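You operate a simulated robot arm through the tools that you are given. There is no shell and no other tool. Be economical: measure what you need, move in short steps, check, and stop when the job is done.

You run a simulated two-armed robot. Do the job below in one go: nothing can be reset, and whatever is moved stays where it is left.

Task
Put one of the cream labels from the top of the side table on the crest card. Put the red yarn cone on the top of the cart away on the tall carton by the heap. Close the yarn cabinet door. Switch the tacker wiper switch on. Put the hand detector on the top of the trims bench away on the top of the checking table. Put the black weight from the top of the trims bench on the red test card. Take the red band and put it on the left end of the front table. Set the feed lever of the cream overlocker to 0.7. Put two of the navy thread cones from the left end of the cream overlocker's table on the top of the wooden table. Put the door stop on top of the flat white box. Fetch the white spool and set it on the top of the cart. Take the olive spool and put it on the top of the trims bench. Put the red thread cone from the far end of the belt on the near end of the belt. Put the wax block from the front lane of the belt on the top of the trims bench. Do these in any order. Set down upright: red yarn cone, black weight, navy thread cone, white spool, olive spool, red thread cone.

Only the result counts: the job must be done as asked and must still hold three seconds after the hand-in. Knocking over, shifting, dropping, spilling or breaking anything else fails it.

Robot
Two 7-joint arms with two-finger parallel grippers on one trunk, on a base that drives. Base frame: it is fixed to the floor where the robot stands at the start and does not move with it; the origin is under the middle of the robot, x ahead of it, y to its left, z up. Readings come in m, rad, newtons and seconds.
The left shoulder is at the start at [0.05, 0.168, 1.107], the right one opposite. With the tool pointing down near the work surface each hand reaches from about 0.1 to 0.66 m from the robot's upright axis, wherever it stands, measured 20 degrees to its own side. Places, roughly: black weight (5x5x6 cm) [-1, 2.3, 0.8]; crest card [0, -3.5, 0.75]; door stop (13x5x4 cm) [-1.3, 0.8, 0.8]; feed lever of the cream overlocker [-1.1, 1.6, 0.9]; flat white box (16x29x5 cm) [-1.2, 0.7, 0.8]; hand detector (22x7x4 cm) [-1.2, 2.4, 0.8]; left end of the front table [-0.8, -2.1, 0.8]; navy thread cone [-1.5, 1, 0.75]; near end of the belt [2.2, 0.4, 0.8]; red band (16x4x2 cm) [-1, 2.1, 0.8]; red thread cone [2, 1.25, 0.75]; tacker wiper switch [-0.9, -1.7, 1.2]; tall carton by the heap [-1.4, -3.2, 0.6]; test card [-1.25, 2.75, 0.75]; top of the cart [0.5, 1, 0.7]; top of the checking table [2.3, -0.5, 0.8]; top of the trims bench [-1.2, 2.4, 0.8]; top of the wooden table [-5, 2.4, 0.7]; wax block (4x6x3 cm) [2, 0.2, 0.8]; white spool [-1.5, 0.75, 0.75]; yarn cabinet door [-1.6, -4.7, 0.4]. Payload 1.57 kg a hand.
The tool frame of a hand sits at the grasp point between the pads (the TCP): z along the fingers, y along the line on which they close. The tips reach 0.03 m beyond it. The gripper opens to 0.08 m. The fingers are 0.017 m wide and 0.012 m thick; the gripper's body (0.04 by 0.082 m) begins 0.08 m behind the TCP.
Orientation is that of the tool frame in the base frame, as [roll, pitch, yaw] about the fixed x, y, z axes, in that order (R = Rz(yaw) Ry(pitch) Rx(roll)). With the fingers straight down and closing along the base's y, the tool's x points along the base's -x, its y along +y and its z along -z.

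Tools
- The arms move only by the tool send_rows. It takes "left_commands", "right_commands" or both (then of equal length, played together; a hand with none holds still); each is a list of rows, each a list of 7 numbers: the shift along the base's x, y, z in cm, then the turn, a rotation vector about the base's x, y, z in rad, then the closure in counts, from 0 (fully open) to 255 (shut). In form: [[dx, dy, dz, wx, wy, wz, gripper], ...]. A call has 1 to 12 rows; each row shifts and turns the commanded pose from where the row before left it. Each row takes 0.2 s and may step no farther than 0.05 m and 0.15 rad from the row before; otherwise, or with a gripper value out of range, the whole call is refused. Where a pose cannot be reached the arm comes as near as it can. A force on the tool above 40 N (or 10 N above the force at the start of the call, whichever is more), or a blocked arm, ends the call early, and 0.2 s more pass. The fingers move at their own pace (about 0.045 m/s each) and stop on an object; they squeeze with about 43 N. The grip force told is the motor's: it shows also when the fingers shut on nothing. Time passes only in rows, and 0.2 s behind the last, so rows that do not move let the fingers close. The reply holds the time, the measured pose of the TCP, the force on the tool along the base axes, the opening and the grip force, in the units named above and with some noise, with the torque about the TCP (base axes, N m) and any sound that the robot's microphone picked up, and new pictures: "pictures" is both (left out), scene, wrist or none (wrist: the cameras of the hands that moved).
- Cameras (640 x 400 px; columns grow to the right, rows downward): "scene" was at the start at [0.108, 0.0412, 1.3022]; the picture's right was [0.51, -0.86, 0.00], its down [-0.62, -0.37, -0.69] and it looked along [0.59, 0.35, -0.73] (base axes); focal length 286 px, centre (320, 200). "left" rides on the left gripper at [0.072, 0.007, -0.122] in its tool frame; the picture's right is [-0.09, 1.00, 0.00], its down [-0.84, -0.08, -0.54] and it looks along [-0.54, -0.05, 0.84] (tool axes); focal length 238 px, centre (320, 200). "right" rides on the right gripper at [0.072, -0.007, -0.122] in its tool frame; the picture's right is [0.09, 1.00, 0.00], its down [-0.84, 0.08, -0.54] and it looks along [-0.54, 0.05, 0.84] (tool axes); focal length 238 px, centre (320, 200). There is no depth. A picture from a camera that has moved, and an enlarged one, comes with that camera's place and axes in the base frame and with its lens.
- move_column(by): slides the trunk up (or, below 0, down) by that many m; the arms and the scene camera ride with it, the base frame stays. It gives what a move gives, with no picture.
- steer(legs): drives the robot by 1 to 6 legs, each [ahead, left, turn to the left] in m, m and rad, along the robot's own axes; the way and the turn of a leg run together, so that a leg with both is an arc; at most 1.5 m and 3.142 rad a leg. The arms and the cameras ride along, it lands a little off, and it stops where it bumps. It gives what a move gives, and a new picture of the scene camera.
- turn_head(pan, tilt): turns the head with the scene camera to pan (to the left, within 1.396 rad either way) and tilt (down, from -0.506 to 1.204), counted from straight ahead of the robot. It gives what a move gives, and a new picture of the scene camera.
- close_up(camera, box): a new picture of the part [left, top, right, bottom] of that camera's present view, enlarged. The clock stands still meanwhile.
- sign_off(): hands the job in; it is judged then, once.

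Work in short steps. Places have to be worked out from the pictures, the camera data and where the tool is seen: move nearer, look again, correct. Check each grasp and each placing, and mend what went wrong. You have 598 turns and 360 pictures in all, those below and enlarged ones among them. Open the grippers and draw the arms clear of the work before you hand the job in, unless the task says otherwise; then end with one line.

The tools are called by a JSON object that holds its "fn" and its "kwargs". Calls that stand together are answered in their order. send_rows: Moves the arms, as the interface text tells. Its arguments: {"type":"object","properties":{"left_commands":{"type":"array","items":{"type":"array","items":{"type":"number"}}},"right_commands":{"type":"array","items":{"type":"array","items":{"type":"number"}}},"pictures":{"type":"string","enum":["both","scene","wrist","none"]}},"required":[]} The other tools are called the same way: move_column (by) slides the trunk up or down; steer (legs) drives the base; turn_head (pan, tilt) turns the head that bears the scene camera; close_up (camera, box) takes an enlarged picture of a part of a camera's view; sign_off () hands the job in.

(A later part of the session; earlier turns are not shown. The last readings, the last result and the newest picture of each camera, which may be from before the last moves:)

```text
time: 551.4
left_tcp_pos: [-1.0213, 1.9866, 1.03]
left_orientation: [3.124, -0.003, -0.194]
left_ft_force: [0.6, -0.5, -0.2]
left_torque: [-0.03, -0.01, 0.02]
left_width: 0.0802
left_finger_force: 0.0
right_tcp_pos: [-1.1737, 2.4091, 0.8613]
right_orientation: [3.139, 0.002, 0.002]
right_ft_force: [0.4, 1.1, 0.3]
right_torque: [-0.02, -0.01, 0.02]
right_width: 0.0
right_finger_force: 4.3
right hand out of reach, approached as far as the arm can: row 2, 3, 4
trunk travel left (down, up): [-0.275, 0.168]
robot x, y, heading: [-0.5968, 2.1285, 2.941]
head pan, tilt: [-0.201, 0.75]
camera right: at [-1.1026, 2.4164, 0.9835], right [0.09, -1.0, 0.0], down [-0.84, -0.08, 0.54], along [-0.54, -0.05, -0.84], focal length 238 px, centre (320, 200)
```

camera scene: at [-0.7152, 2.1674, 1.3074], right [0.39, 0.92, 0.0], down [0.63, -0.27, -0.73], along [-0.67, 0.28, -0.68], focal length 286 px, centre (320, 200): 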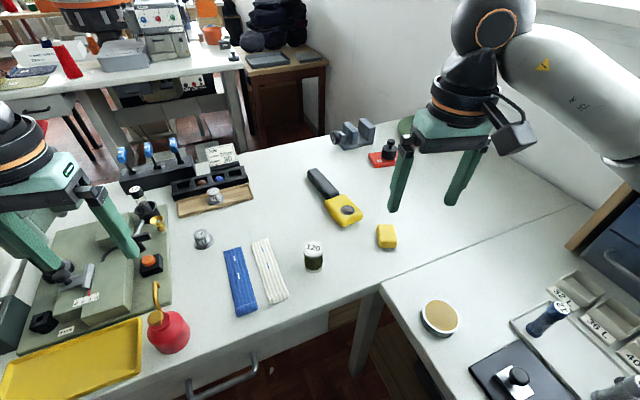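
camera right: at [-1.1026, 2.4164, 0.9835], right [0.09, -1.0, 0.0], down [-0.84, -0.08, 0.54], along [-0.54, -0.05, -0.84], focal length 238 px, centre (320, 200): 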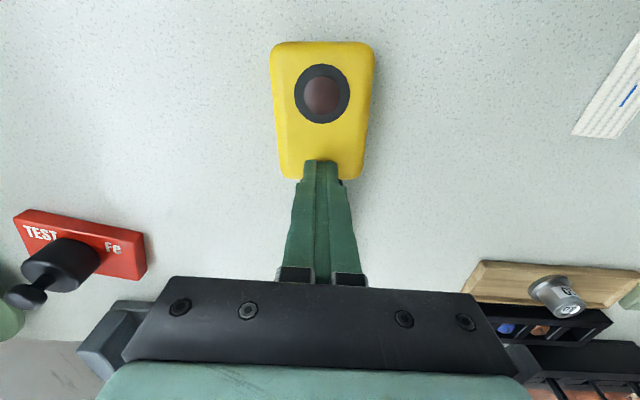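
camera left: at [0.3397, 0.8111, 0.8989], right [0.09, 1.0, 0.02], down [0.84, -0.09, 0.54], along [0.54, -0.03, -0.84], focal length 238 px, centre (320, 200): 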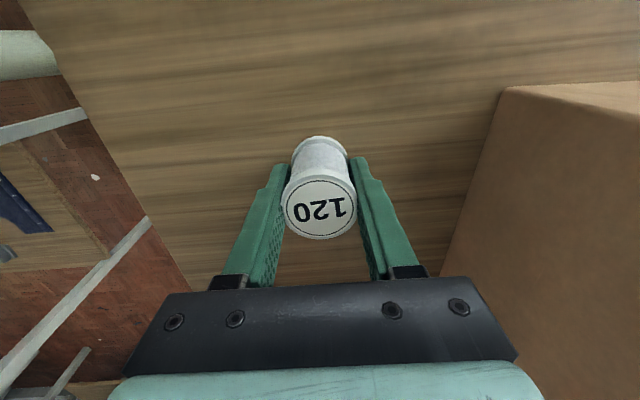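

Three cm short again, so I rise, and turn left 0.35 rad to bring the right shoulder nearer.

{"fn": "send_rows", "kwargs": {"right_commands": [[0, 0, 4, 0, 0, 0, 0], [1, 0, 4, 0, 0, 0, 0], [1, 0, 4, 0, 0, 0, 0], [1, 0, 2, 0, 0, 0, 0]], "pictures": "none"}}

{"fn": "steer", "kwargs": {"legs": [[0, 0, 0.35]]}}

{"fn": "send_rows", "kwargs": {"right_commands": [[1, 4, 0, 0, 0, -0.09, 0], [1, 4, 0, 0, 0, -0.09, 0], [0.5, 4, 0, 0, 0, -0.09, 0], [0, 4, -1, 0, 0, -0.08, 0], [0, 4, -2, 0, 0, 0, 0], [0, 0, -3, 0, 0, 0, 0], [0, 0, 0, 0, 0, 0, 0]], "pictures": "wrist"}}

```text
time: 552.4
left_tcp_pos: [-1.0222, 1.9874, 1.0298]
left_orientation: [3.124, 0.0, -0.194]
left_ft_force: [0.1, 0.1, -0.6]
left_torque: [-0.02, -0.01, -0.01]
left_width: 0.0799
left_finger_force: 0.0
right_tcp_pos: [-1.1436, 2.4082, 1.002]
right_orientation: [3.137, 0.0, 0.002]
right_ft_force: [0.9, 0.5, -0.4]
right_torque: [0.0, 0.02, 0.0]
right_width: 0.0801
right_finger_force: 0.0
trunk travel left (down, up): [-0.275, 0.168]
robot x, y, heading: [-0.5977, 2.1277, 2.945]
head pan, tilt: [-0.201, 0.75]
```

```text
time: 553.8
left_tcp_pos: [-0.9485, 1.8502, 1.0291]
left_orientation: [3.124, -0.002, 0.155]
left_ft_force: [0.1, 0.2, 0.3]
left_torque: [0.0, -0.04, 0.03]
left_width: 0.0803
left_finger_force: 0.1
right_tcp_pos: [-1.2085, 2.2043, 1.0022]
right_orientation: [3.14, 0.001, 0.354]
right_ft_force: [-0.4, -0.9, 0.2]
right_torque: [0.01, 0.02, 0.03]
right_width: 0.0798
right_finger_force: 0.0
trunk travel left (down, up): [-0.275, 0.168]
robot x, y, heading: [-0.598, 2.1295, -2.99]
head pan, tilt: [-0.201, 0.75]
camera scene: at [-0.7212, 2.1251, 1.3075], right [0.05, 1.0, 0.0], down [0.68, -0.03, -0.73], along [-0.73, 0.04, -0.68], focal length 286 px, centre (320, 200)
```

scene: 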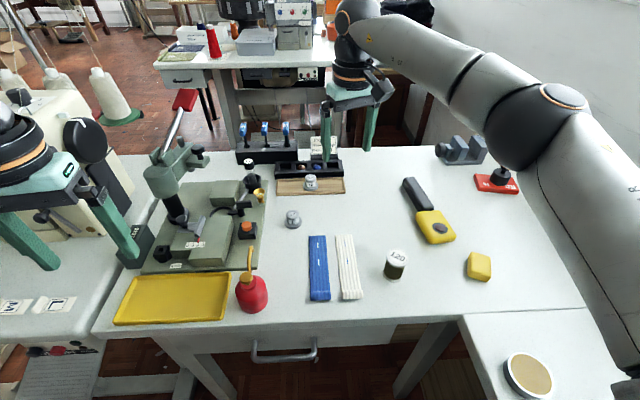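

```text
time: 555.4
left_tcp_pos: [-0.948, 1.8505, 1.0298]
left_orientation: [3.122, -0.002, 0.155]
left_ft_force: [0.3, -0.2, 0.2]
left_torque: [0.02, -0.01, -0.04]
left_width: 0.0799
left_finger_force: 0.1
right_tcp_pos: [-1.1827, 2.4059, 0.9416]
right_orientation: [3.138, -0.001, 0.004]
right_ft_force: [-0.2, 1.0, 0.0]
right_torque: [0.03, 0.0, 0.05]
right_width: 0.0798
right_finger_force: 0.0
trunk travel left (down, up): [-0.275, 0.168]
robot x, y, heading: [-0.5993, 2.1279, -2.997]
head pan, tilt: [-0.201, 0.75]
camera right: at [-1.1111, 2.4125, 1.063], right [0.09, -1.0, 0.0], down [-0.84, -0.08, 0.54], along [-0.54, -0.05, -0.84], focal length 238 px, centre (320, 200)
```

right: 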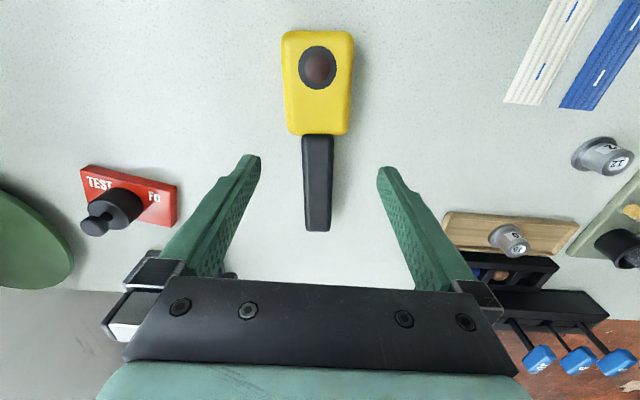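

Reach is fine now. I descend onto the handle just behind the neck and close.

{"fn": "send_rows", "kwargs": {"right_commands": [[-1.2, 0.1, -4, 0, 0, 0, 0], [-1, 0, -4, 0, 0, 0, 0], [0, 0, -2.9, 0, 0, 0, 0], [0, 0, 0, 0, 0, 0, 255], [0, 0, 0, 0, 0, 0, 255], [0, 0, 0, 0, 0, 0, 255], [0, 0, 0, 0, 0, 0, 255], [0, 0, 3, 0, 0, 0, 255], [0, 0, 4, 0, 0, 0, 255], [0, 0, 4, 0, 0, 0, 255], [2, 0, 4, 0, 0, 0, 255]], "pictures": "wrist"}}

```text
time: 557.8
left_tcp_pos: [-0.9501, 1.8502, 1.029]
left_orientation: [3.125, -0.002, 0.155]
left_ft_force: [0.1, 0.9, 0.2]
left_torque: [-0.02, -0.01, 0.02]
left_width: 0.0798
left_finger_force: 0.1
right_tcp_pos: [-1.1852, 2.4046, 0.9831]
right_orientation: [3.138, 0.002, 0.002]
right_ft_force: [0.1, 0.3, -2.5]
right_torque: [-0.01, -0.01, -0.01]
right_width: 0.0335
right_finger_force: 41.3
trunk travel left (down, up): [-0.275, 0.168]
robot x, y, heading: [-0.5981, 2.1265, -2.989]
head pan, tilt: [-0.201, 0.75]
camera right: at [-1.1132, 2.4134, 1.1044], right [0.09, -1.0, 0.0], down [-0.84, -0.08, 0.54], along [-0.54, -0.05, -0.84], focal length 238 px, centre (320, 200)
```

right: 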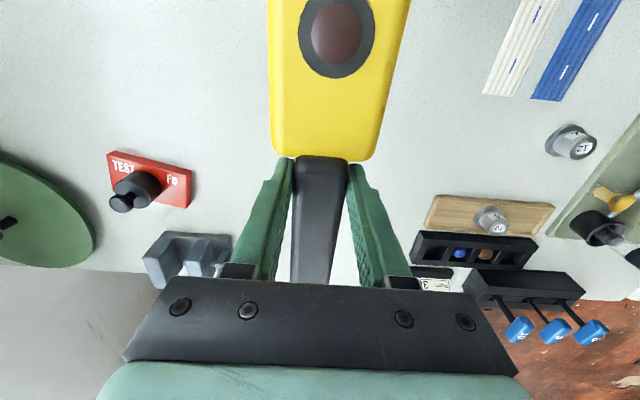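

Detector held. I pull the hand in, back off, turn south and take the open route around the south end of the side table toward the checking table.

{"fn": "send_rows", "kwargs": {"right_commands": [[4, -1, 1.5, 0, 0, 0, 255], [4, -1, 1.5, 0, 0, 0, 255], [4, -1, 1.5, 0, 0, 0, 255], [4, -1, 1.5, 0, 0, 0, 255], [2, 0, 0, 0, 0, 0, 255]], "pictures": "none"}}

{"fn": "steer", "kwargs": {"legs": [[-0.35, 0, 0], [0, 0, 1.42], [1.4, 0, 0], [1.4, 0, 0], [0.85, 0, 0]]}}

```text
time: 559.0
left_tcp_pos: [-0.9474, 1.8509, 1.0293]
left_orientation: [3.126, -0.001, 0.155]
left_ft_force: [-0.3, 0.1, 0.8]
left_torque: [-0.01, 0.0, -0.01]
left_width: 0.0796
left_finger_force: 0.3
right_tcp_pos: [-1.0036, 2.3668, 1.0433]
right_orientation: [3.141, -0.001, 0.001]
right_ft_force: [-0.5, -1.0, -1.8]
right_torque: [-0.01, -0.02, -0.01]
right_width: 0.0334
right_finger_force: 41.4
trunk travel left (down, up): [-0.275, 0.168]
robot x, y, heading: [-0.6, 2.1303, -2.992]
head pan, tilt: [-0.201, 0.75]
```

```text
time: 581.2
left_tcp_pos: [-0.0189, -1.7342, 1.0309]
left_orientation: [3.128, 0.002, 1.571]
left_ft_force: [-0.2, 0.2, 0.7]
left_torque: [0.0, 0.01, 0.01]
left_width: 0.08
left_finger_force: 0.1
right_tcp_pos: [-0.5429, -1.7069, 1.0415]
right_orientation: [-3.135, -0.009, 1.396]
right_ft_force: [-0.5, 0.4, -2.5]
right_torque: [-0.03, 0.0, -0.03]
right_width: 0.0334
right_finger_force: 41.5
trunk travel left (down, up): [-0.275, 0.168]
robot x, y, heading: [-0.2402, -1.3503, -1.576]
head pan, tilt: [-0.201, 0.75]
stopped in leg 5: the robot was blocked; the commanded pose is now the measured one
camera scene: at [-0.2537, -1.4648, 1.3089], right [-0.98, 0.2, 0.0], down [0.14, 0.66, -0.74], along [-0.15, -0.72, -0.68], focal length 286 px, centre (320, 200)
```

scene: 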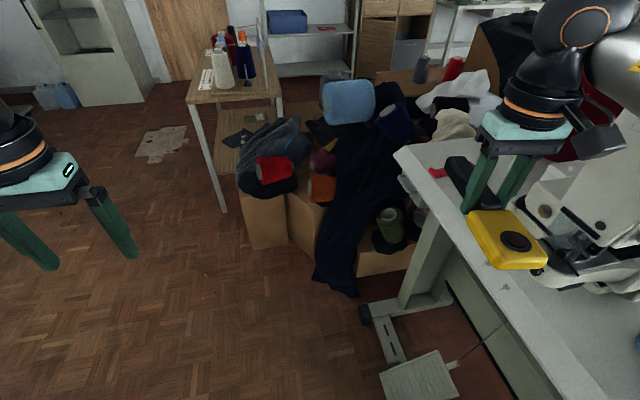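

I slide off the tacker, turn east and pass south of the side table to the checking table.

{"fn": "turn_head", "kwargs": {"pan": 0.0, "tilt": 0.6}}

{"fn": "steer", "kwargs": {"legs": [[0, 0.3, 0], [0, 0, 1.57], [1.3, -0.1, 0], [0, 0.75, 0]]}}

```text
time: 582.0
left_tcp_pos: [-0.0183, -1.7338, 1.0308]
left_orientation: [3.128, 0.006, 1.575]
left_ft_force: [-1.2, 0.9, -0.3]
left_torque: [-0.02, 0.0, -0.02]
left_width: 0.0801
left_finger_force: 0.0
right_tcp_pos: [-0.5438, -1.705, 1.0413]
right_orientation: [-3.135, -0.009, 1.398]
right_ft_force: [-0.6, 0.6, -2.3]
right_torque: [-0.01, 0.04, 0.01]
right_width: 0.0334
right_finger_force: 41.3
trunk travel left (down, up): [-0.275, 0.168]
robot x, y, heading: [-0.2424, -1.3487, -1.571]
head pan, tilt: [0.0, 0.6]
camera scene: at [-0.2377, -1.4705, 1.3214], right [-1.0, 0.0, 0.0], down [0.0, 0.56, -0.83], along [-0.01, -0.83, -0.56], focal length 286 px, centre (320, 200)
```

scene: 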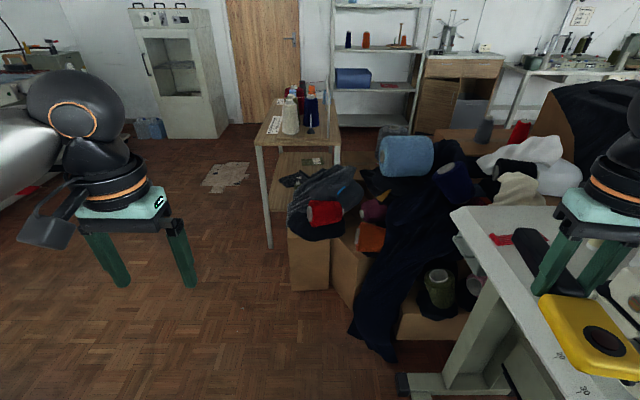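

```text
time: 597.7
left_tcp_pos: [1.7378, -0.4739, 1.0286]
left_orientation: [3.124, -0.002, -3.132]
left_ft_force: [-0.2, -0.1, 0.1]
left_torque: [-0.03, 0.0, -0.01]
left_width: 0.0799
left_finger_force: 0.0
right_tcp_pos: [1.7128, -0.9976, 1.0377]
right_orientation: [-3.139, -0.017, 2.975]
right_ft_force: [0.0, -0.1, -1.8]
right_torque: [0.03, -0.01, -0.03]
right_width: 0.0333
right_finger_force: 41.3
trunk travel left (down, up): [-0.275, 0.168]
robot x, y, heading: [1.3472, -0.6969, -0.0]
head pan, tilt: [0.0, 0.6]
camera scene: at [1.4779, -0.6955, 1.3204], right [0.0, -1.0, 0.0], down [-0.57, 0.0, -0.82], along [0.82, 0.0, -0.57], focal length 286 px, centre (320, 200)
```

scene: 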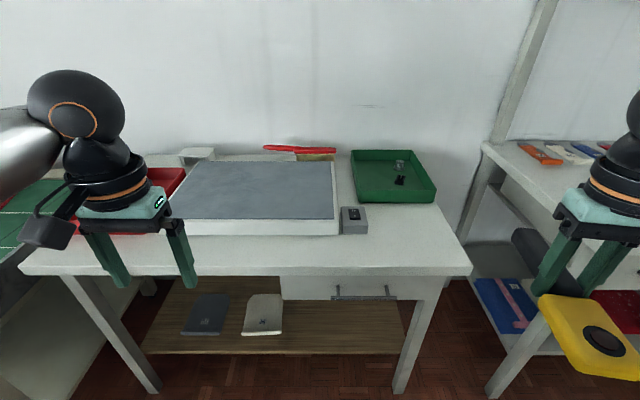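

The checking table's right-front area is free. I'll lay the detector along y at about (2.005, -0.88): drive ahead 0.15 m and turn the hand 1.4 rad while moving over.

{"fn": "steer", "kwargs": {"legs": [[0.15, 0, 0]]}}

{"fn": "send_rows", "kwargs": {"right_commands": [[1.4, 1.2, 0, 0, 0, -0.14, 255], [1.4, 1.2, 0, 0, 0, -0.14, 255], [1.4, 1.2, 0, 0, 0, -0.14, 255], [1.4, 1.2, 0, 0, 0, -0.14, 255], [1.4, 1.2, 0, 0, 0, -0.14, 255], [1.4, 1.2, 0, 0, 0, -0.14, 255], [1.4, 1.2, 0, 0, 0, -0.14, 255], [1.4, 1.2, 0, 0, 0, -0.14, 255], [1.4, 1.1, -1, 0, 0, -0.14, 255], [1.4, 1.1, -2, 0, 0, -0.144, 255], [0, 0, -3, 0, 0, 0, 255], [0, 0, 0, 0, 0, 0, 255]], "pictures": "both"}}

```text
time: 599.0
left_tcp_pos: [1.889, -0.474, 1.0292]
left_orientation: [3.122, -0.003, -3.133]
left_ft_force: [-0.1, 0.4, -0.3]
left_torque: [-0.02, 0.01, 0.0]
left_width: 0.08
left_finger_force: 0.2
right_tcp_pos: [1.8641, -0.9997, 1.0371]
right_orientation: [-3.139, -0.017, 2.974]
right_ft_force: [-0.2, 0.2, -1.9]
right_torque: [-0.01, 0.02, -0.01]
right_width: 0.0335
right_finger_force: 41.1
trunk travel left (down, up): [-0.275, 0.168]
robot x, y, heading: [1.5025, -0.6946, -0.001]
head pan, tilt: [0.0, 0.6]
camera scene: at [1.6291, -0.6958, 1.3203], right [0.0, -1.0, 0.0], down [-0.57, 0.0, -0.82], along [0.82, 0.0, -0.57], focal length 286 px, centre (320, 200)
```

scene: 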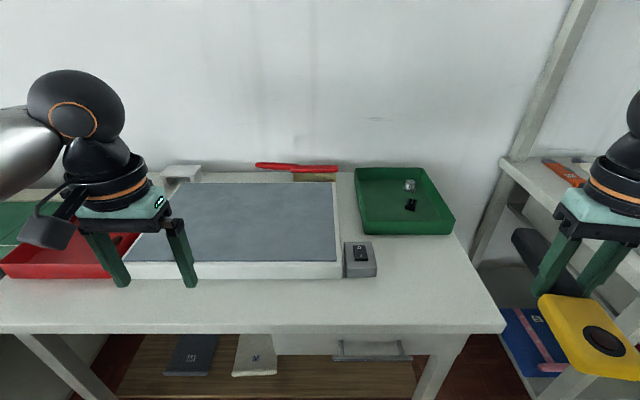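

```text
time: 601.6
left_tcp_pos: [1.8882, -0.4744, 1.0298]
left_orientation: [3.123, -0.003, -3.135]
left_ft_force: [0.3, 0.3, -0.9]
left_torque: [0.01, 0.01, 0.01]
left_width: 0.0801
left_finger_force: 0.1
right_tcp_pos: [2.0028, -0.8805, 0.9763]
right_orientation: [-3.139, -0.018, 1.569]
right_ft_force: [-0.4, 0.1, -2.4]
right_torque: [-0.01, 0.0, 0.01]
right_width: 0.0335
right_finger_force: 40.9
trunk travel left (down, up): [-0.275, 0.168]
robot x, y, heading: [1.4998, -0.6945, 0.001]
head pan, tilt: [0.0, 0.6]
camera scene: at [1.6285, -0.6957, 1.3204], right [0.0, -1.0, 0.0], down [-0.57, 0.0, -0.82], along [0.82, 0.0, -0.57], focal length 286 px, centre (320, 200)
camera right: at [1.9968, -0.811, 1.1], right [1.0, 0.09, 0.0], down [0.08, -0.85, 0.53], along [0.05, -0.52, -0.85], focal length 238 px, centre (320, 200)
```

scene: 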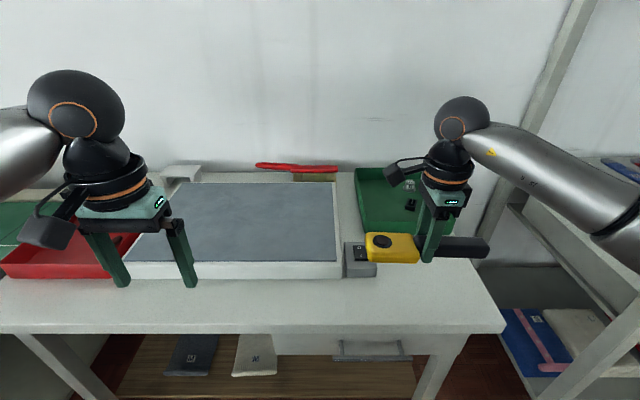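
right: 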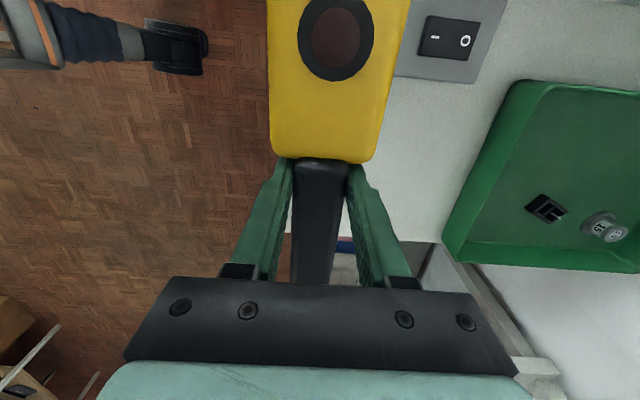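

The table's front edge is at x≈1.967 and the switch box starts at x≈2.077, so I shift to (2.03, -0.925) and lower to contact.

{"fn": "send_rows", "kwargs": {"right_commands": [[1.4, -2.2, 0, 0, 0, 0, 255], [1.3, -2.3, -1, 0, 0, 0, 255], [0, 0, -4, 0, 0, 0, 255], [0, 0, -4, 0, 0, 0, 255], [0, 0, -2, 0, 0, 0, 255], [0, 0, -0.8, 0, 0, 0, 255], [0, 0, -0.7, 0, 0, 0, 255], [0, 0, -0.6, 0, 0, 0, 255], [0, 0, -0.6, 0, 0, 0, 255], [0, 0, -0.6, 0, 0, 0, 255], [0, 0, -0.6, 0, 0, 0, 255], [0, 0, -0.6, 0, 0, 0, 255]], "pictures": "wrist"}}

```text
time: 604.4
left_tcp_pos: [1.8863, -0.4748, 1.0301]
left_orientation: [3.124, -0.002, -3.135]
left_ft_force: [0.7, 0.0, -0.3]
left_torque: [-0.04, 0.02, 0.0]
left_width: 0.08
left_finger_force: 0.1
right_tcp_pos: [2.0328, -0.9258, 0.8309]
right_orientation: [3.131, -0.021, 1.569]
right_ft_force: [-2.3, -0.4, 13.8]
right_torque: [-0.47, 0.5, -0.15]
right_width: 0.0332
right_finger_force: 41.7
trunk travel left (down, up): [-0.275, 0.168]
robot x, y, heading: [1.502, -0.6964, -0.0]
head pan, tilt: [0.0, 0.6]
stopped in row 12 (right hand): the force on the tool passed its limit (the readings are from after the stop); the commanded pose is now the measured one
camera right: at [2.025, -0.8566, 0.9537], right [1.0, 0.09, 0.01], down [0.07, -0.85, 0.52], along [0.06, -0.52, -0.85], focal length 238 px, centre (320, 200)
```

right: 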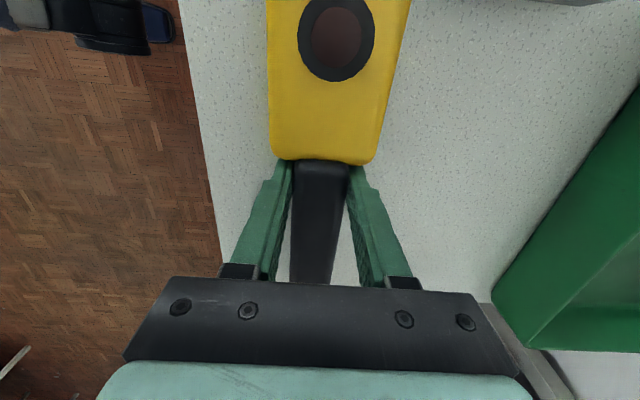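

It rests on the table. I release and rise.

{"fn": "send_rows", "kwargs": {"right_commands": [[0, 0, 0.2, 0, 0, 0, 255], [0, 0, 0, 0, 0, 0, 0], [0, 0, 0, 0, 0, 0, 0], [0, 0, 0, 0, 0, 0, 0], [0, 0, 4, 0, 0, 0, 0], [0, 0, 4, 0, 0, 0, 0], [0, 0, 4, 0, 0, 0, 0], [-3, 0, 4, 0, 0, 0, 0], [-4, 0, 2, 0, 0, 0.1, 0], [-4, 0, 0, 0, 0, 0.1, 0]], "pictures": "scene"}}

```text
time: 606.6
left_tcp_pos: [1.8865, -0.4744, 1.0294]
left_orientation: [3.124, -0.002, -3.136]
left_ft_force: [-0.7, -0.5, 0.8]
left_torque: [-0.02, 0.02, 0.0]
left_width: 0.08
left_finger_force: 0.0
right_tcp_pos: [1.923, -0.9276, 1.0093]
right_orientation: [3.136, -0.023, 1.77]
right_ft_force: [-0.1, 0.1, -0.3]
right_torque: [0.0, -0.03, 0.0]
right_width: 0.0797
right_finger_force: 0.1
trunk travel left (down, up): [-0.275, 0.168]
robot x, y, heading: [1.5024, -0.6977, 0.001]
head pan, tilt: [0.0, 0.6]
camera scene: at [1.628, -0.696, 1.3205], right [0.0, -1.0, 0.0], down [-0.56, 0.0, -0.83], along [0.83, 0.0, -0.56], focal length 286 px, centre (320, 200)
```

scene: 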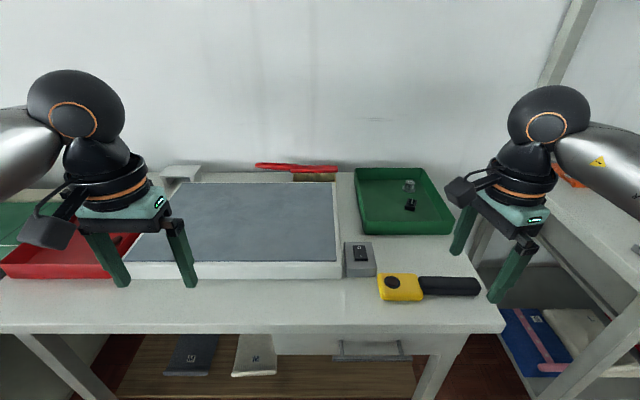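

Detector is on the checking table. Next the red yarn cone at about (0.645, 0.77) on the cart, approached from the belt aisle with the right hand: I drive to (1.2, 0.58) and face −x.

{"fn": "steer", "kwargs": {"legs": [[-0.3, 0, 0], [0, 1.28, 0], [0, 0, 3.13]]}}

```text
time: 622.0
left_tcp_pos: [0.821, 0.3542, 1.028]
left_orientation: [3.122, -0.004, 0.007]
left_ft_force: [-0.3, 0.0, -1.1]
left_torque: [0.02, 0.01, 0.01]
left_width: 0.0802
left_finger_force: 0.0
right_tcp_pos: [0.7859, 0.8076, 1.0093]
right_orientation: [3.138, -0.025, -1.373]
right_ft_force: [-0.2, -0.2, 0.8]
right_torque: [-0.01, 0.01, -0.01]
right_width: 0.0801
right_finger_force: 0.1
trunk travel left (down, up): [-0.275, 0.168]
robot x, y, heading: [1.2078, 0.5778, 3.143]
head pan, tilt: [0.0, 0.6]
camera scene: at [1.0797, 0.5765, 1.3204], right [0.0, 1.0, 0.0], down [0.56, 0.0, -0.83], along [-0.83, 0.0, -0.56], focal length 286 px, centre (320, 200)
```

scene: 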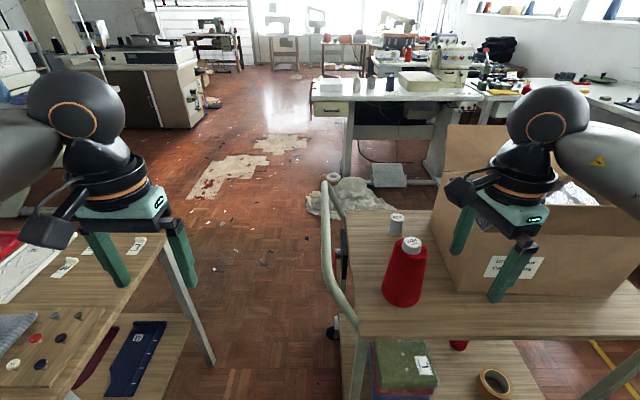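

The cone is near (0.63, 0.775). I move the right hand above it and check.

{"fn": "send_rows", "kwargs": {"right_commands": [[-3.7, -0.9, 1, 0, 0, 0, 0], [-3.7, -0.9, 0, 0, 0, 0, 0], [-3.7, -0.9, 0, 0, 0, 0, 0], [-3.7, -0.9, 0, 0, 0, 0, 0], [0, 0, 0, 0, 0, 0, 0]], "pictures": "wrist"}}

```text
time: 623.2
left_tcp_pos: [0.8208, 0.355, 1.0298]
left_orientation: [3.123, -0.003, 0.006]
left_ft_force: [-0.2, -0.2, -0.3]
left_torque: [-0.03, 0.03, 0.0]
left_width: 0.08
left_finger_force: 0.1
right_tcp_pos: [0.639, 0.7701, 1.0188]
right_orientation: [3.135, -0.023, -1.373]
right_ft_force: [0.3, -0.2, -1.0]
right_torque: [0.01, 0.0, 0.0]
right_width: 0.0798
right_finger_force: 0.0
trunk travel left (down, up): [-0.275, 0.168]
robot x, y, heading: [1.2077, 0.5769, 3.148]
head pan, tilt: [0.0, 0.6]
camera right: at [0.6591, 0.7051, 1.1421], right [-0.96, -0.29, 0.01], down [-0.24, 0.82, 0.52], along [-0.16, 0.5, -0.85], focal length 238 px, centre (320, 200)
```

right: 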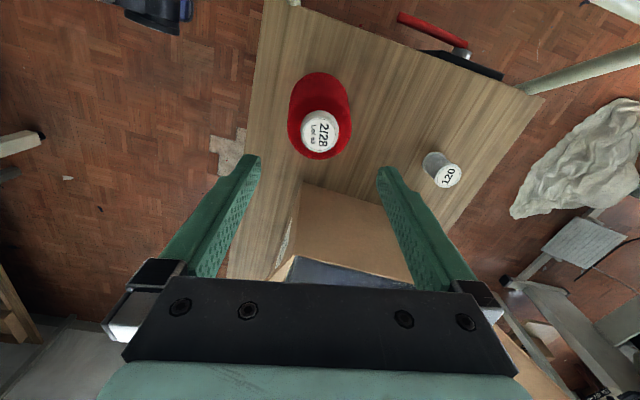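

Cone at (0.637, 0.772), top ≈0.90. I descend to z≈0.86, close and lift slightly.

{"fn": "send_rows", "kwargs": {"right_commands": [[0, 0.2, -4, 0, 0, 0, 0], [0, 0, -4, 0, 0, 0, 0], [0, 0, -4, 0, 0, 0, 0], [0, 0, -3.8, 0, 0, 0, 0], [0, 0, 0, 0, 0, 0, 255], [0, 0, 0, 0, 0, 0, 255], [0, 0, 0, 0, 0, 0, 255], [0, 0, 3, 0, 0, 0, 255], [0, 0, 4, 0, 0, 0, 255]], "pictures": "wrist"}}

```text
time: 625.2
left_tcp_pos: [0.8216, 0.3548, 1.0302]
left_orientation: [3.123, -0.004, 0.007]
left_ft_force: [0.2, -0.5, -0.1]
left_torque: [-0.01, 0.02, 0.0]
left_width: 0.0801
left_finger_force: 0.1
right_tcp_pos: [0.6383, 0.774, 0.9306]
right_orientation: [3.135, -0.024, -1.374]
right_ft_force: [-0.5, 0.1, -1.8]
right_torque: [-0.01, 0.01, 0.0]
right_width: 0.0756
right_finger_force: 42.9
trunk travel left (down, up): [-0.275, 0.168]
robot x, y, heading: [1.2068, 0.5771, 3.141]
head pan, tilt: [0.0, 0.6]
camera right: at [0.6588, 0.7072, 1.0542], right [-0.96, -0.29, 0.01], down [-0.24, 0.82, 0.52], along [-0.15, 0.5, -0.85], focal length 238 px, centre (320, 200)
```

right: 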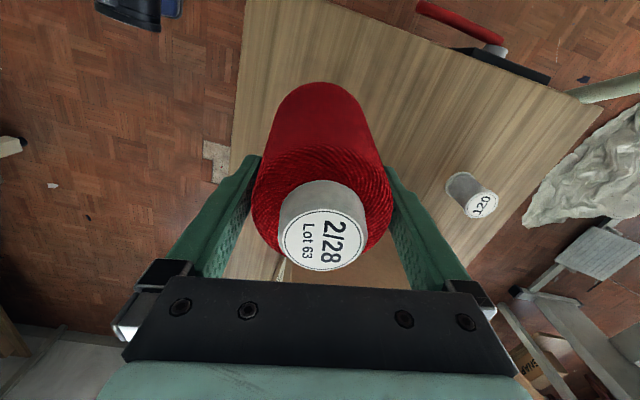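

The cone is gripped (7.6 cm wide there) and lifts. I raise it to carrying height, pull it in, and drive south to around (1.1, -2.5) for a look toward the tall carton.

{"fn": "send_rows", "kwargs": {"right_commands": [[0, 0, 4, 0, 0, 0, 255], [0, 0, 4, 0, 0, 0, 255], [0, 0, 4, 0, 0, 0, 255], [0, 0, 4, 0, 0, 0, 255], [4, 0, 1, 0, 0, 0, 255], [4, 0, 0, 0, 0, 0, 255], [4, 0, 0, 0, 0, 0, 255], [4, 0, 0, 0, 0, 0, 255]], "pictures": "none"}}

{"fn": "steer", "kwargs": {"legs": [[0, 1.4, 0], [0, 1.4, 0], [0, 0.3, 0.5]]}}

```text
time: 627.0
left_tcp_pos: [0.8207, 0.3544, 1.029]
left_orientation: [3.123, -0.004, 0.005]
left_ft_force: [0.6, -0.4, -0.2]
left_torque: [0.0, 0.0, 0.02]
left_width: 0.0799
left_finger_force: 0.0
right_tcp_pos: [0.7988, 0.7721, 1.1019]
right_orientation: [3.134, -0.023, -1.373]
right_ft_force: [0.3, -0.8, -2.4]
right_torque: [-0.01, 0.01, 0.03]
right_width: 0.0752
right_finger_force: 43.3
trunk travel left (down, up): [-0.275, 0.168]
robot x, y, heading: [1.2074, 0.5764, 3.142]
head pan, tilt: [0.0, 0.6]
```

```text
time: 642.2
left_tcp_pos: [1.0141, -2.8792, 1.0285]
left_orientation: [3.123, -0.003, 0.494]
left_ft_force: [-0.3, -0.4, 0.5]
left_torque: [-0.02, 0.01, -0.01]
left_width: 0.08
left_finger_force: 0.0
right_tcp_pos: [0.797, -2.5215, 1.101]
right_orientation: [3.135, -0.022, -0.886]
right_ft_force: [0.4, -0.5, -2.1]
right_torque: [0.03, 0.04, 0.02]
right_width: 0.0744
right_finger_force: 42.9
trunk travel left (down, up): [-0.275, 0.168]
robot x, y, heading: [1.2497, -2.4993, -2.658]
head pan, tilt: [0.0, 0.6]
camera scene: at [1.1392, -2.563, 1.3204], right [-0.47, 0.88, 0.0], down [0.5, 0.27, -0.82], along [-0.73, -0.39, -0.57], focal length 286 px, centre (320, 200)
```

scene: 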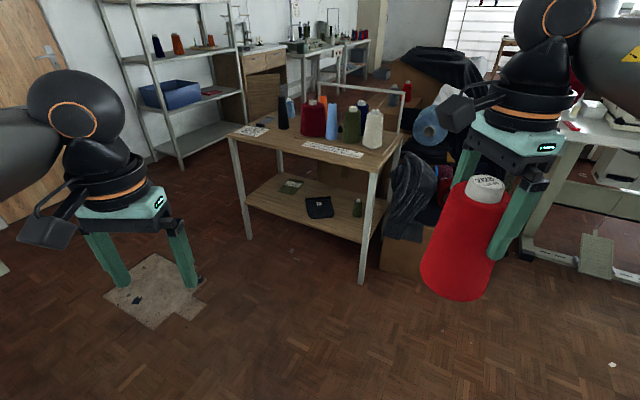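

The small table with the cones holds what should be the crest card at its left end. I zoom in.

{"fn": "close_up", "kwargs": {"camera": "scene", "box": [220, 90, 400, 190]}}

```text
3.56 times, centred on (310, 140) of scene
camera zoom: at [1.1392, -2.563, 1.3204], right [-0.47, 0.88, 0.0], down [0.5, 0.27, -0.82], along [-0.73, -0.39, -0.57], focal length 1016 px, centre (356, 413)
```

zoom: 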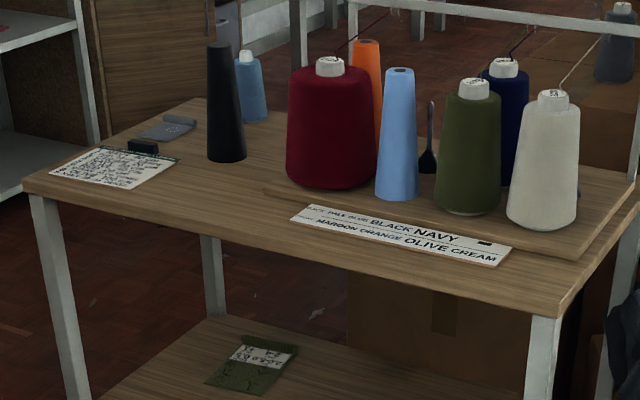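

I enlarge the card and the grey item beside it.

{"fn": "close_up", "kwargs": {"camera": "scene", "box": [228, 112, 284, 147]}}

```text
11.43 times, centred on (256, 130) of scene
camera zoom: at [1.1392, -2.563, 1.3204], right [-0.47, 0.88, 0.0], down [0.5, 0.27, -0.82], along [-0.73, -0.39, -0.57], focal length 3264 px, centre (1051, 1006)
```

zoom: 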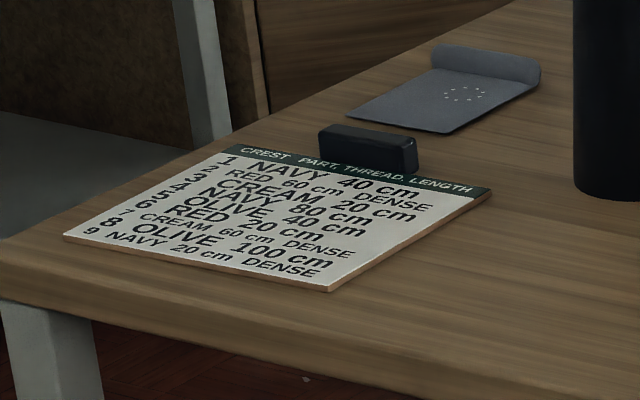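

That is the crest card (at about (0, −3.58)). For the tall carton I go around the south side of this table: face −x, slide to y≈−4.25, then west.

{"fn": "steer", "kwargs": {"legs": [[0, 0, -0.48], [0, 1.4, 0], [0, 0.35, 0], [1.3, 0, 0], [0.4, 0, 0]]}}

```text
time: 652.4
left_tcp_pos: [0.8938, -4.4518, 1.03]
left_orientation: [3.114, -0.009, 0.011]
left_ft_force: [0.2, 0.5, 0.5]
left_torque: [-0.03, -0.01, 0.01]
left_width: 0.0797
left_finger_force: 0.0
right_tcp_pos: [0.8639, -4.0392, 1.102]
right_orientation: [3.13, -0.03, -1.358]
right_ft_force: [0.3, -0.6, -2.1]
right_torque: [0.04, 0.01, 0.02]
right_width: 0.0744
right_finger_force: 43.4
trunk travel left (down, up): [-0.275, 0.168]
robot x, y, heading: [1.2731, -4.2359, -3.132]
head pan, tilt: [0.0, 0.6]
stopped in leg 3: the robot was blocked; the commanded pose is now the measured one
camera scene: at [1.1509, -4.2296, 1.3215], right [-0.02, 1.0, -0.01], down [0.56, 0.0, -0.83], along [-0.83, -0.02, -0.56], focal length 286 px, centre (320, 200)
```

scene: 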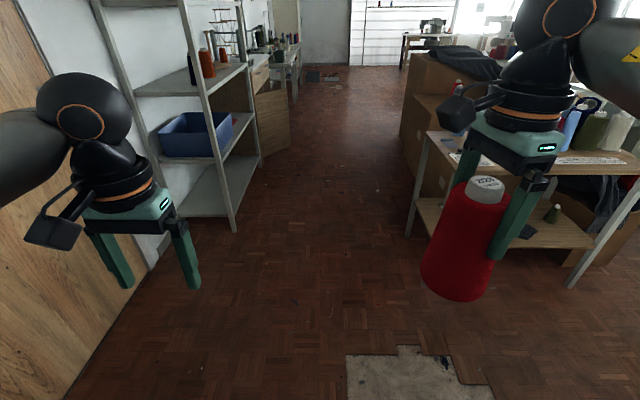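

The left elbow touched the wall. I back off to the right and bring both hands further forward (elbows in) before going down the corridor.

{"fn": "steer", "kwargs": {"legs": [[0, -0.08, 0]]}}

{"fn": "send_rows", "kwargs": {"left_commands": [[-3, 1.2, 0, 0, 0, 0, 0], [-3, 1.2, 0, 0, 0, 0, 0], [-3, 1.2, 0, 0, 0, 0, 0], [-3, 1.2, 0, 0, 0, 0, 0]], "right_commands": [[-2, -1.7, 0, 0, 0, 0, 255], [-2, -1.7, 0, 0, 0, 0, 255], [-2, -1.7, 0, 0, 0, 0, 255], [-2, -1.7, 0, 0, 0, 0, 255]], "pictures": "none"}}

{"fn": "steer", "kwargs": {"legs": [[1.3, 0, 0], [0.6, 0, 0]]}}

```text
time: 653.5
left_tcp_pos: [0.8901, -4.3799, 1.0265]
left_orientation: [3.122, -0.011, 0.011]
left_ft_force: [1.0, 1.1, 0.0]
left_torque: [-0.04, 0.04, 0.01]
left_width: 0.0799
left_finger_force: 0.1
right_tcp_pos: [0.8615, -3.9664, 1.1024]
right_orientation: [3.136, -0.023, -1.359]
right_ft_force: [0.1, 0.9, -1.5]
right_torque: [-0.03, 0.01, 0.0]
right_width: 0.0741
right_finger_force: 43.4
trunk travel left (down, up): [-0.275, 0.168]
robot x, y, heading: [1.2747, -4.1544, -3.124]
head pan, tilt: [0.0, 0.6]
camera scene: at [1.1456, -4.1589, 1.3204], right [-0.02, 1.0, 0.0], down [0.57, 0.01, -0.82], along [-0.82, -0.01, -0.57], focal length 286 px, centre (320, 200)
```

scene: 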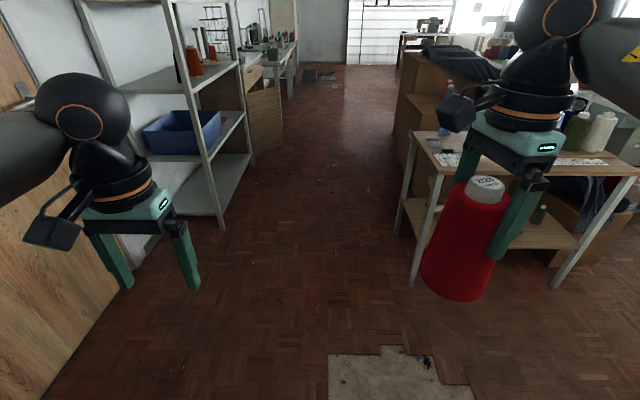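

```text
time: 654.5
left_tcp_pos: [0.7701, -4.3345, 1.0268]
left_orientation: [3.123, -0.013, 0.012]
left_ft_force: [-0.4, 0.3, 0.0]
left_torque: [-0.02, 0.0, -0.01]
left_width: 0.08
left_finger_force: 0.1
right_tcp_pos: [0.7782, -4.0347, 1.0992]
right_orientation: [3.137, -0.022, -1.359]
right_ft_force: [0.3, 0.4, -2.9]
right_torque: [-0.02, 0.0, -0.02]
right_width: 0.0744
right_finger_force: 42.9
trunk travel left (down, up): [-0.275, 0.168]
robot x, y, heading: [1.2784, -4.1558, -3.123]
head pan, tilt: [0.0, 0.6]
```

```text
time: 664.0
left_tcp_pos: [-1.1336, -4.365, 1.0267]
left_orientation: [3.124, -0.011, 0.012]
left_ft_force: [-0.2, 0.5, 0.3]
left_torque: [-0.01, 0.01, 0.01]
left_width: 0.0798
left_finger_force: 0.0
right_tcp_pos: [-1.1235, -4.0669, 1.1016]
right_orientation: [3.135, -0.023, -1.357]
right_ft_force: [-0.1, -0.8, -2.3]
right_torque: [-0.01, 0.01, -0.05]
right_width: 0.0737
right_finger_force: 43.1
trunk travel left (down, up): [-0.275, 0.168]
robot x, y, heading: [-0.6313, -4.19, -3.127]
head pan, tilt: [0.0, 0.6]
camera scene: at [-0.7589, -4.1912, 1.3203], right [-0.02, 1.0, 0.0], down [0.57, 0.01, -0.82], along [-0.82, -0.01, -0.57], focal length 286 px, centre (320, 200)
```

scene: 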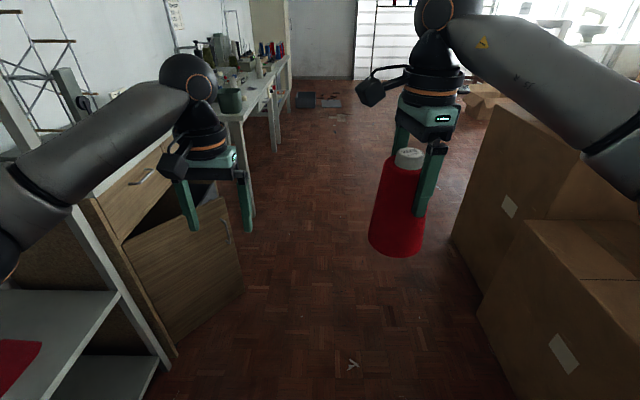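

I'm in the corridor: open cabinet door on the left, cartons on the right. I look right at the cartons.

{"fn": "turn_head", "kwargs": {"pan": -0.95, "tilt": 0.7}}

```text
time: 665.3
left_tcp_pos: [-1.1325, -4.3659, 1.0272]
left_orientation: [3.125, -0.012, 0.012]
left_ft_force: [0.0, 0.4, 0.1]
left_torque: [0.01, 0.02, 0.0]
left_width: 0.0801
left_finger_force: 0.1
right_tcp_pos: [-1.1239, -4.0668, 1.1008]
right_orientation: [3.135, -0.024, -1.358]
right_ft_force: [0.0, -0.8, -2.7]
right_torque: [0.02, 0.0, -0.02]
right_width: 0.0738
right_finger_force: 43.1
trunk travel left (down, up): [-0.275, 0.168]
robot x, y, heading: [-0.6289, -4.1908, -3.127]
head pan, tilt: [-0.949, 0.7]
camera scene: at [-0.7208, -4.1216, 1.3118], right [0.8, 0.6, 0.0], down [0.38, -0.52, -0.76], along [-0.46, 0.61, -0.64], focal length 286 px, centre (320, 200)
```

scene: 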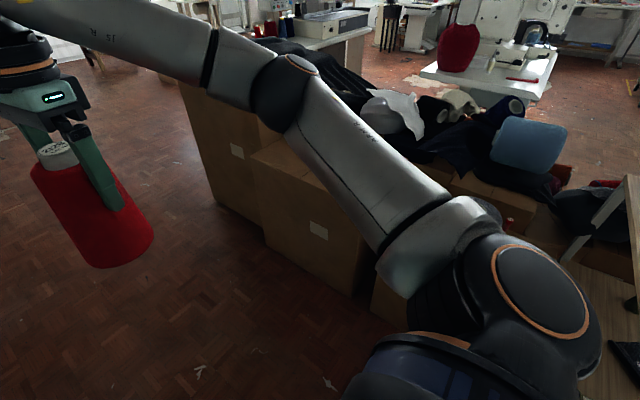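

Carton 2 (front face y≈−3.37, x −1.7…−1.06, top ≈0.6) is the tall carton, with two small cones on it. I move ahead 0.5 m, turn right to face it, and look.

{"fn": "steer", "kwargs": {"legs": [[0.5, 0, 0], [0, 0, -1.57]]}}

{"fn": "turn_head", "kwargs": {"pan": 0.0, "tilt": 0.75}}

```text
time: 672.0
left_tcp_pos: [-1.322, -3.7007, 1.0258]
left_orientation: [3.125, -0.014, -1.524]
left_ft_force: [0.5, -0.3, 0.1]
left_torque: [0.03, 0.0, 0.02]
left_width: 0.0798
left_finger_force: 0.0
right_tcp_pos: [-1.0211, -3.7001, 1.1008]
right_orientation: [3.136, -0.023, -2.894]
right_ft_force: [-0.2, 0.1, -1.9]
right_torque: [-0.01, -0.02, 0.0]
right_width: 0.0733
right_finger_force: 43.1
trunk travel left (down, up): [-0.275, 0.168]
robot x, y, heading: [-1.1281, -4.1971, 1.617]
head pan, tilt: [-0.949, 0.7]
camera scene: at [-1.0638, -4.1056, 1.3117], right [0.62, -0.78, 0.0], down [-0.5, -0.4, -0.76], along [0.6, 0.48, -0.64], focal length 286 px, centre (320, 200)
```

scene: 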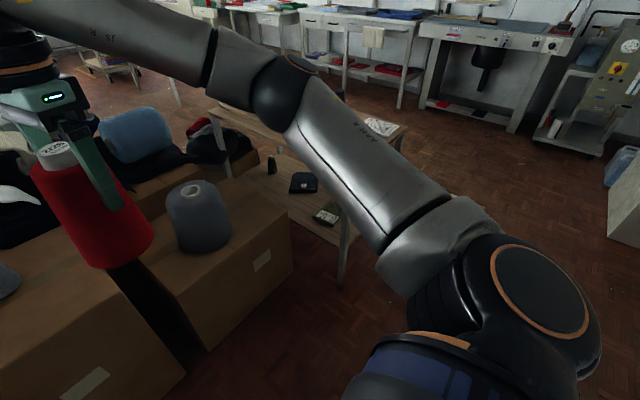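

```text
time: 673.2
left_tcp_pos: [-1.3218, -3.7007, 1.0263]
left_orientation: [3.124, -0.012, -1.524]
left_ft_force: [-0.6, -0.1, 0.5]
left_torque: [0.0, 0.01, -0.03]
left_width: 0.0802
left_finger_force: 0.0
right_tcp_pos: [-1.0203, -3.6996, 1.1005]
right_orientation: [3.137, -0.024, -2.895]
right_ft_force: [-0.7, 0.7, -2.2]
right_torque: [0.04, -0.04, 0.0]
right_width: 0.0733
right_finger_force: 43.2
trunk travel left (down, up): [-0.275, 0.168]
robot x, y, heading: [-1.1267, -4.1979, 1.618]
head pan, tilt: [0.0, 0.75]
camera scene: at [-1.1345, -4.0756, 1.3075], right [1.0, 0.05, 0.0], down [0.03, -0.68, -0.73], along [-0.04, 0.73, -0.68], focal length 286 px, centre (320, 200)
```

scene: 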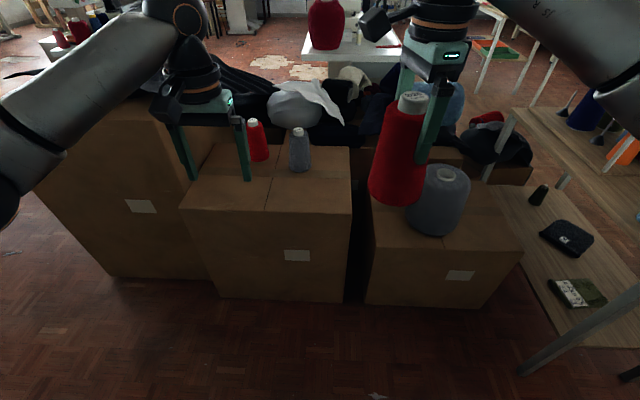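

The middle carton (top ≈0.595, center (-1.38, −3.2)) is the target; a free spot is (-1.36, -3.26). I draw the left hand back and move in so the right hand reaches it.

{"fn": "send_rows", "kwargs": {"left_commands": [[0, -4, 0.5, 0, 0, 0, 0], [0, -4, 0.5, 0, 0, 0, 0], [0, -4, 0.5, 0, 0, 0, 0], [0, -3, 0.5, 0, 0, 0, 0]], "pictures": "none"}}

{"fn": "steer", "kwargs": {"legs": [[0, 0.4, 0], [0.38, 0, 0]]}}

```text
time: 674.2
left_tcp_pos: [-1.3214, -3.8518, 1.0454]
left_orientation: [3.125, -0.011, -1.524]
left_ft_force: [0.4, -0.4, -1.1]
left_torque: [-0.01, -0.01, 0.01]
left_width: 0.0799
left_finger_force: 0.1
right_tcp_pos: [-1.0215, -3.7003, 1.101]
right_orientation: [3.136, -0.022, -2.895]
right_ft_force: [-1.0, -0.2, -2.1]
right_torque: [0.01, 0.0, 0.02]
right_width: 0.0733
right_finger_force: 42.7
trunk travel left (down, up): [-0.275, 0.168]
robot x, y, heading: [-1.1271, -4.198, 1.621]
head pan, tilt: [0.0, 0.75]
```

```text
time: 678.7
left_tcp_pos: [-1.7403, -3.4906, 1.0459]
left_orientation: [3.125, -0.014, -1.52]
left_ft_force: [0.2, 0.3, -0.8]
left_torque: [0.0, 0.0, -0.02]
left_width: 0.0799
left_finger_force: 0.0
right_tcp_pos: [-1.4426, -3.3393, 1.1008]
right_orientation: [3.136, -0.023, -2.892]
right_ft_force: [0.7, 0.5, -1.5]
right_torque: [-0.02, -0.01, 0.01]
right_width: 0.0732
right_finger_force: 43.1
trunk travel left (down, up): [-0.275, 0.168]
robot x, y, heading: [-1.547, -3.8389, 1.621]
head pan, tilt: [0.0, 0.75]
camera scene: at [-1.5532, -3.7158, 1.3074], right [1.0, 0.05, 0.0], down [0.04, -0.68, -0.73], along [-0.04, 0.73, -0.68], focal length 286 px, centre (320, 200)
```

scene: 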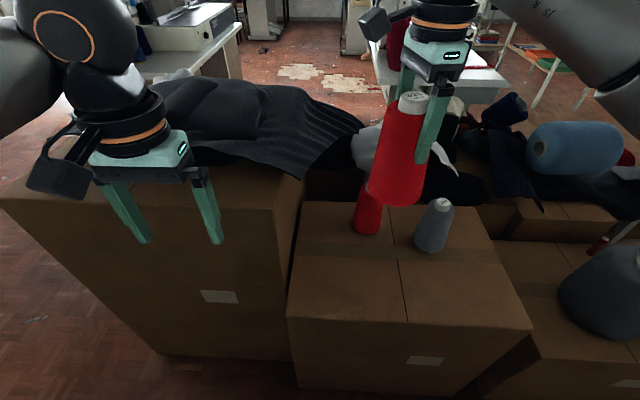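

The spot in front of the two small cones is free. I move over (-1.36, -3.265) and lower.

{"fn": "send_rows", "kwargs": {"right_commands": [[2.8, 2.5, 0, 0, 0, 0, 255], [2.8, 2.5, 0, 0, 0, 0, 255], [2.7, 2.4, 0, 0, 0, 0, 255], [0, 0, -4.5, 0, 0, 0, 255], [0, 0, -4.5, 0, 0, 0, 255], [0, 0, -4.5, 0, 0, 0, 255], [0, 0, -4.5, 0, 0, 0, 255], [0, 0, -4.5, 0, 0, 0, 255], [0, 0, -4.5, 0, 0, 0, 255], [0, 0, -4.5, 0, 0, 0, 255], [0, 0, 0, 0, 0, 0, 255]], "pictures": "both"}}

```text
time: 681.1
left_tcp_pos: [-1.7413, -3.4922, 1.0456]
left_orientation: [3.125, -0.012, -1.52]
left_ft_force: [0.0, -0.2, 0.1]
left_torque: [-0.02, -0.02, 0.0]
left_width: 0.0801
left_finger_force: 0.1
right_tcp_pos: [-1.3591, -3.267, 0.7856]
right_orientation: [3.137, -0.023, -2.889]
right_ft_force: [-0.3, 0.2, -1.9]
right_torque: [0.01, 0.01, -0.04]
right_width: 0.0733
right_finger_force: 42.8
trunk travel left (down, up): [-0.275, 0.168]
robot x, y, heading: [-1.5458, -3.8404, 1.622]
head pan, tilt: [0.0, 0.75]
camera scene: at [-1.5531, -3.7162, 1.3075], right [1.0, 0.05, 0.0], down [0.04, -0.68, -0.73], along [-0.04, 0.73, -0.68], focal length 286 px, centre (320, 200)
camera right: at [-1.4242, -3.291, 0.9081], right [-0.34, 0.94, 0.01], down [0.8, 0.28, 0.52], along [0.49, 0.18, -0.85], focal length 238 px, centre (320, 200)
```

scene: 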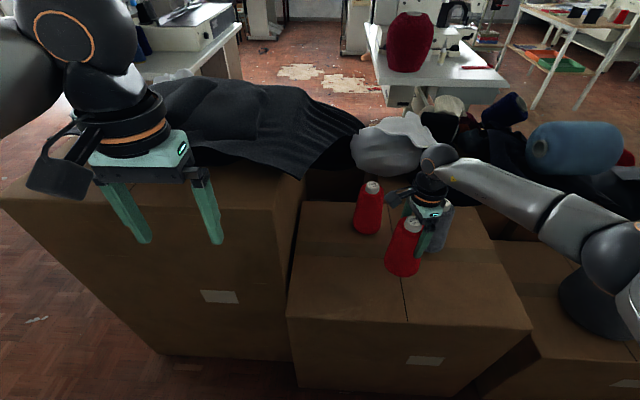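
right: 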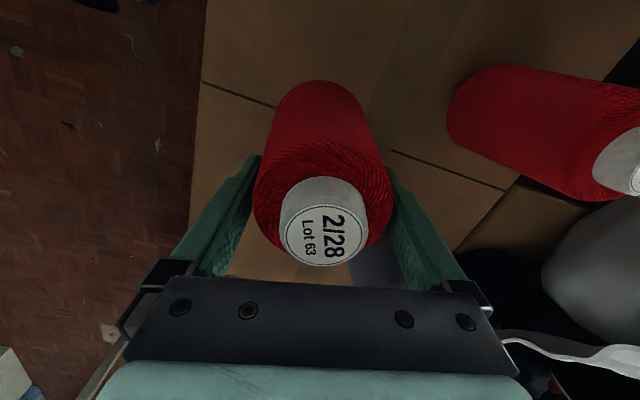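

Clear of both neighbours. I lower to contact.

{"fn": "send_rows", "kwargs": {"right_commands": [[0, 0, -3, 0, 0, 0, 255], [0, 0, -2, 0, 0, 0, 255], [0, 0, -0.7, 0, 0, 0, 255], [0, 0, -0.6, 0, 0, 0, 255], [0, 0, -0.6, 0, 0, 0, 255], [0, 0, -0.6, 0, 0, 0, 255], [0, 0, -0.6, 0, 0, 0, 255], [0, 0, -0.6, 0, 0, 0, 255], [0, 0, -0.6, 0, 0, 0, 255], [0, 0, -0.6, 0, 0, 0, 255], [0, 0, -0.6, 0, 0, 0, 255]], "pictures": "none"}}

```text
time: 681.9
left_tcp_pos: [-1.7396, -3.494, 1.0469]
left_orientation: [3.124, -0.012, -1.521]
left_ft_force: [-0.3, 0.0, -0.1]
left_torque: [0.02, 0.02, -0.05]
left_width: 0.08
left_finger_force: 0.0
right_tcp_pos: [-1.3586, -3.267, 0.7417]
right_orientation: [3.136, -0.025, -2.895]
right_ft_force: [1.6, -15.8, 25.8]
right_torque: [-1.05, -0.31, -0.11]
right_width: 0.0733
right_finger_force: 43.0
trunk travel left (down, up): [-0.275, 0.168]
robot x, y, heading: [-1.5481, -3.8392, 1.624]
head pan, tilt: [0.0, 0.75]
stopped in row 3 (right hand): the force on the tool passed its limit (the readings are from after the stop); the commanded pose is now the measured one
```

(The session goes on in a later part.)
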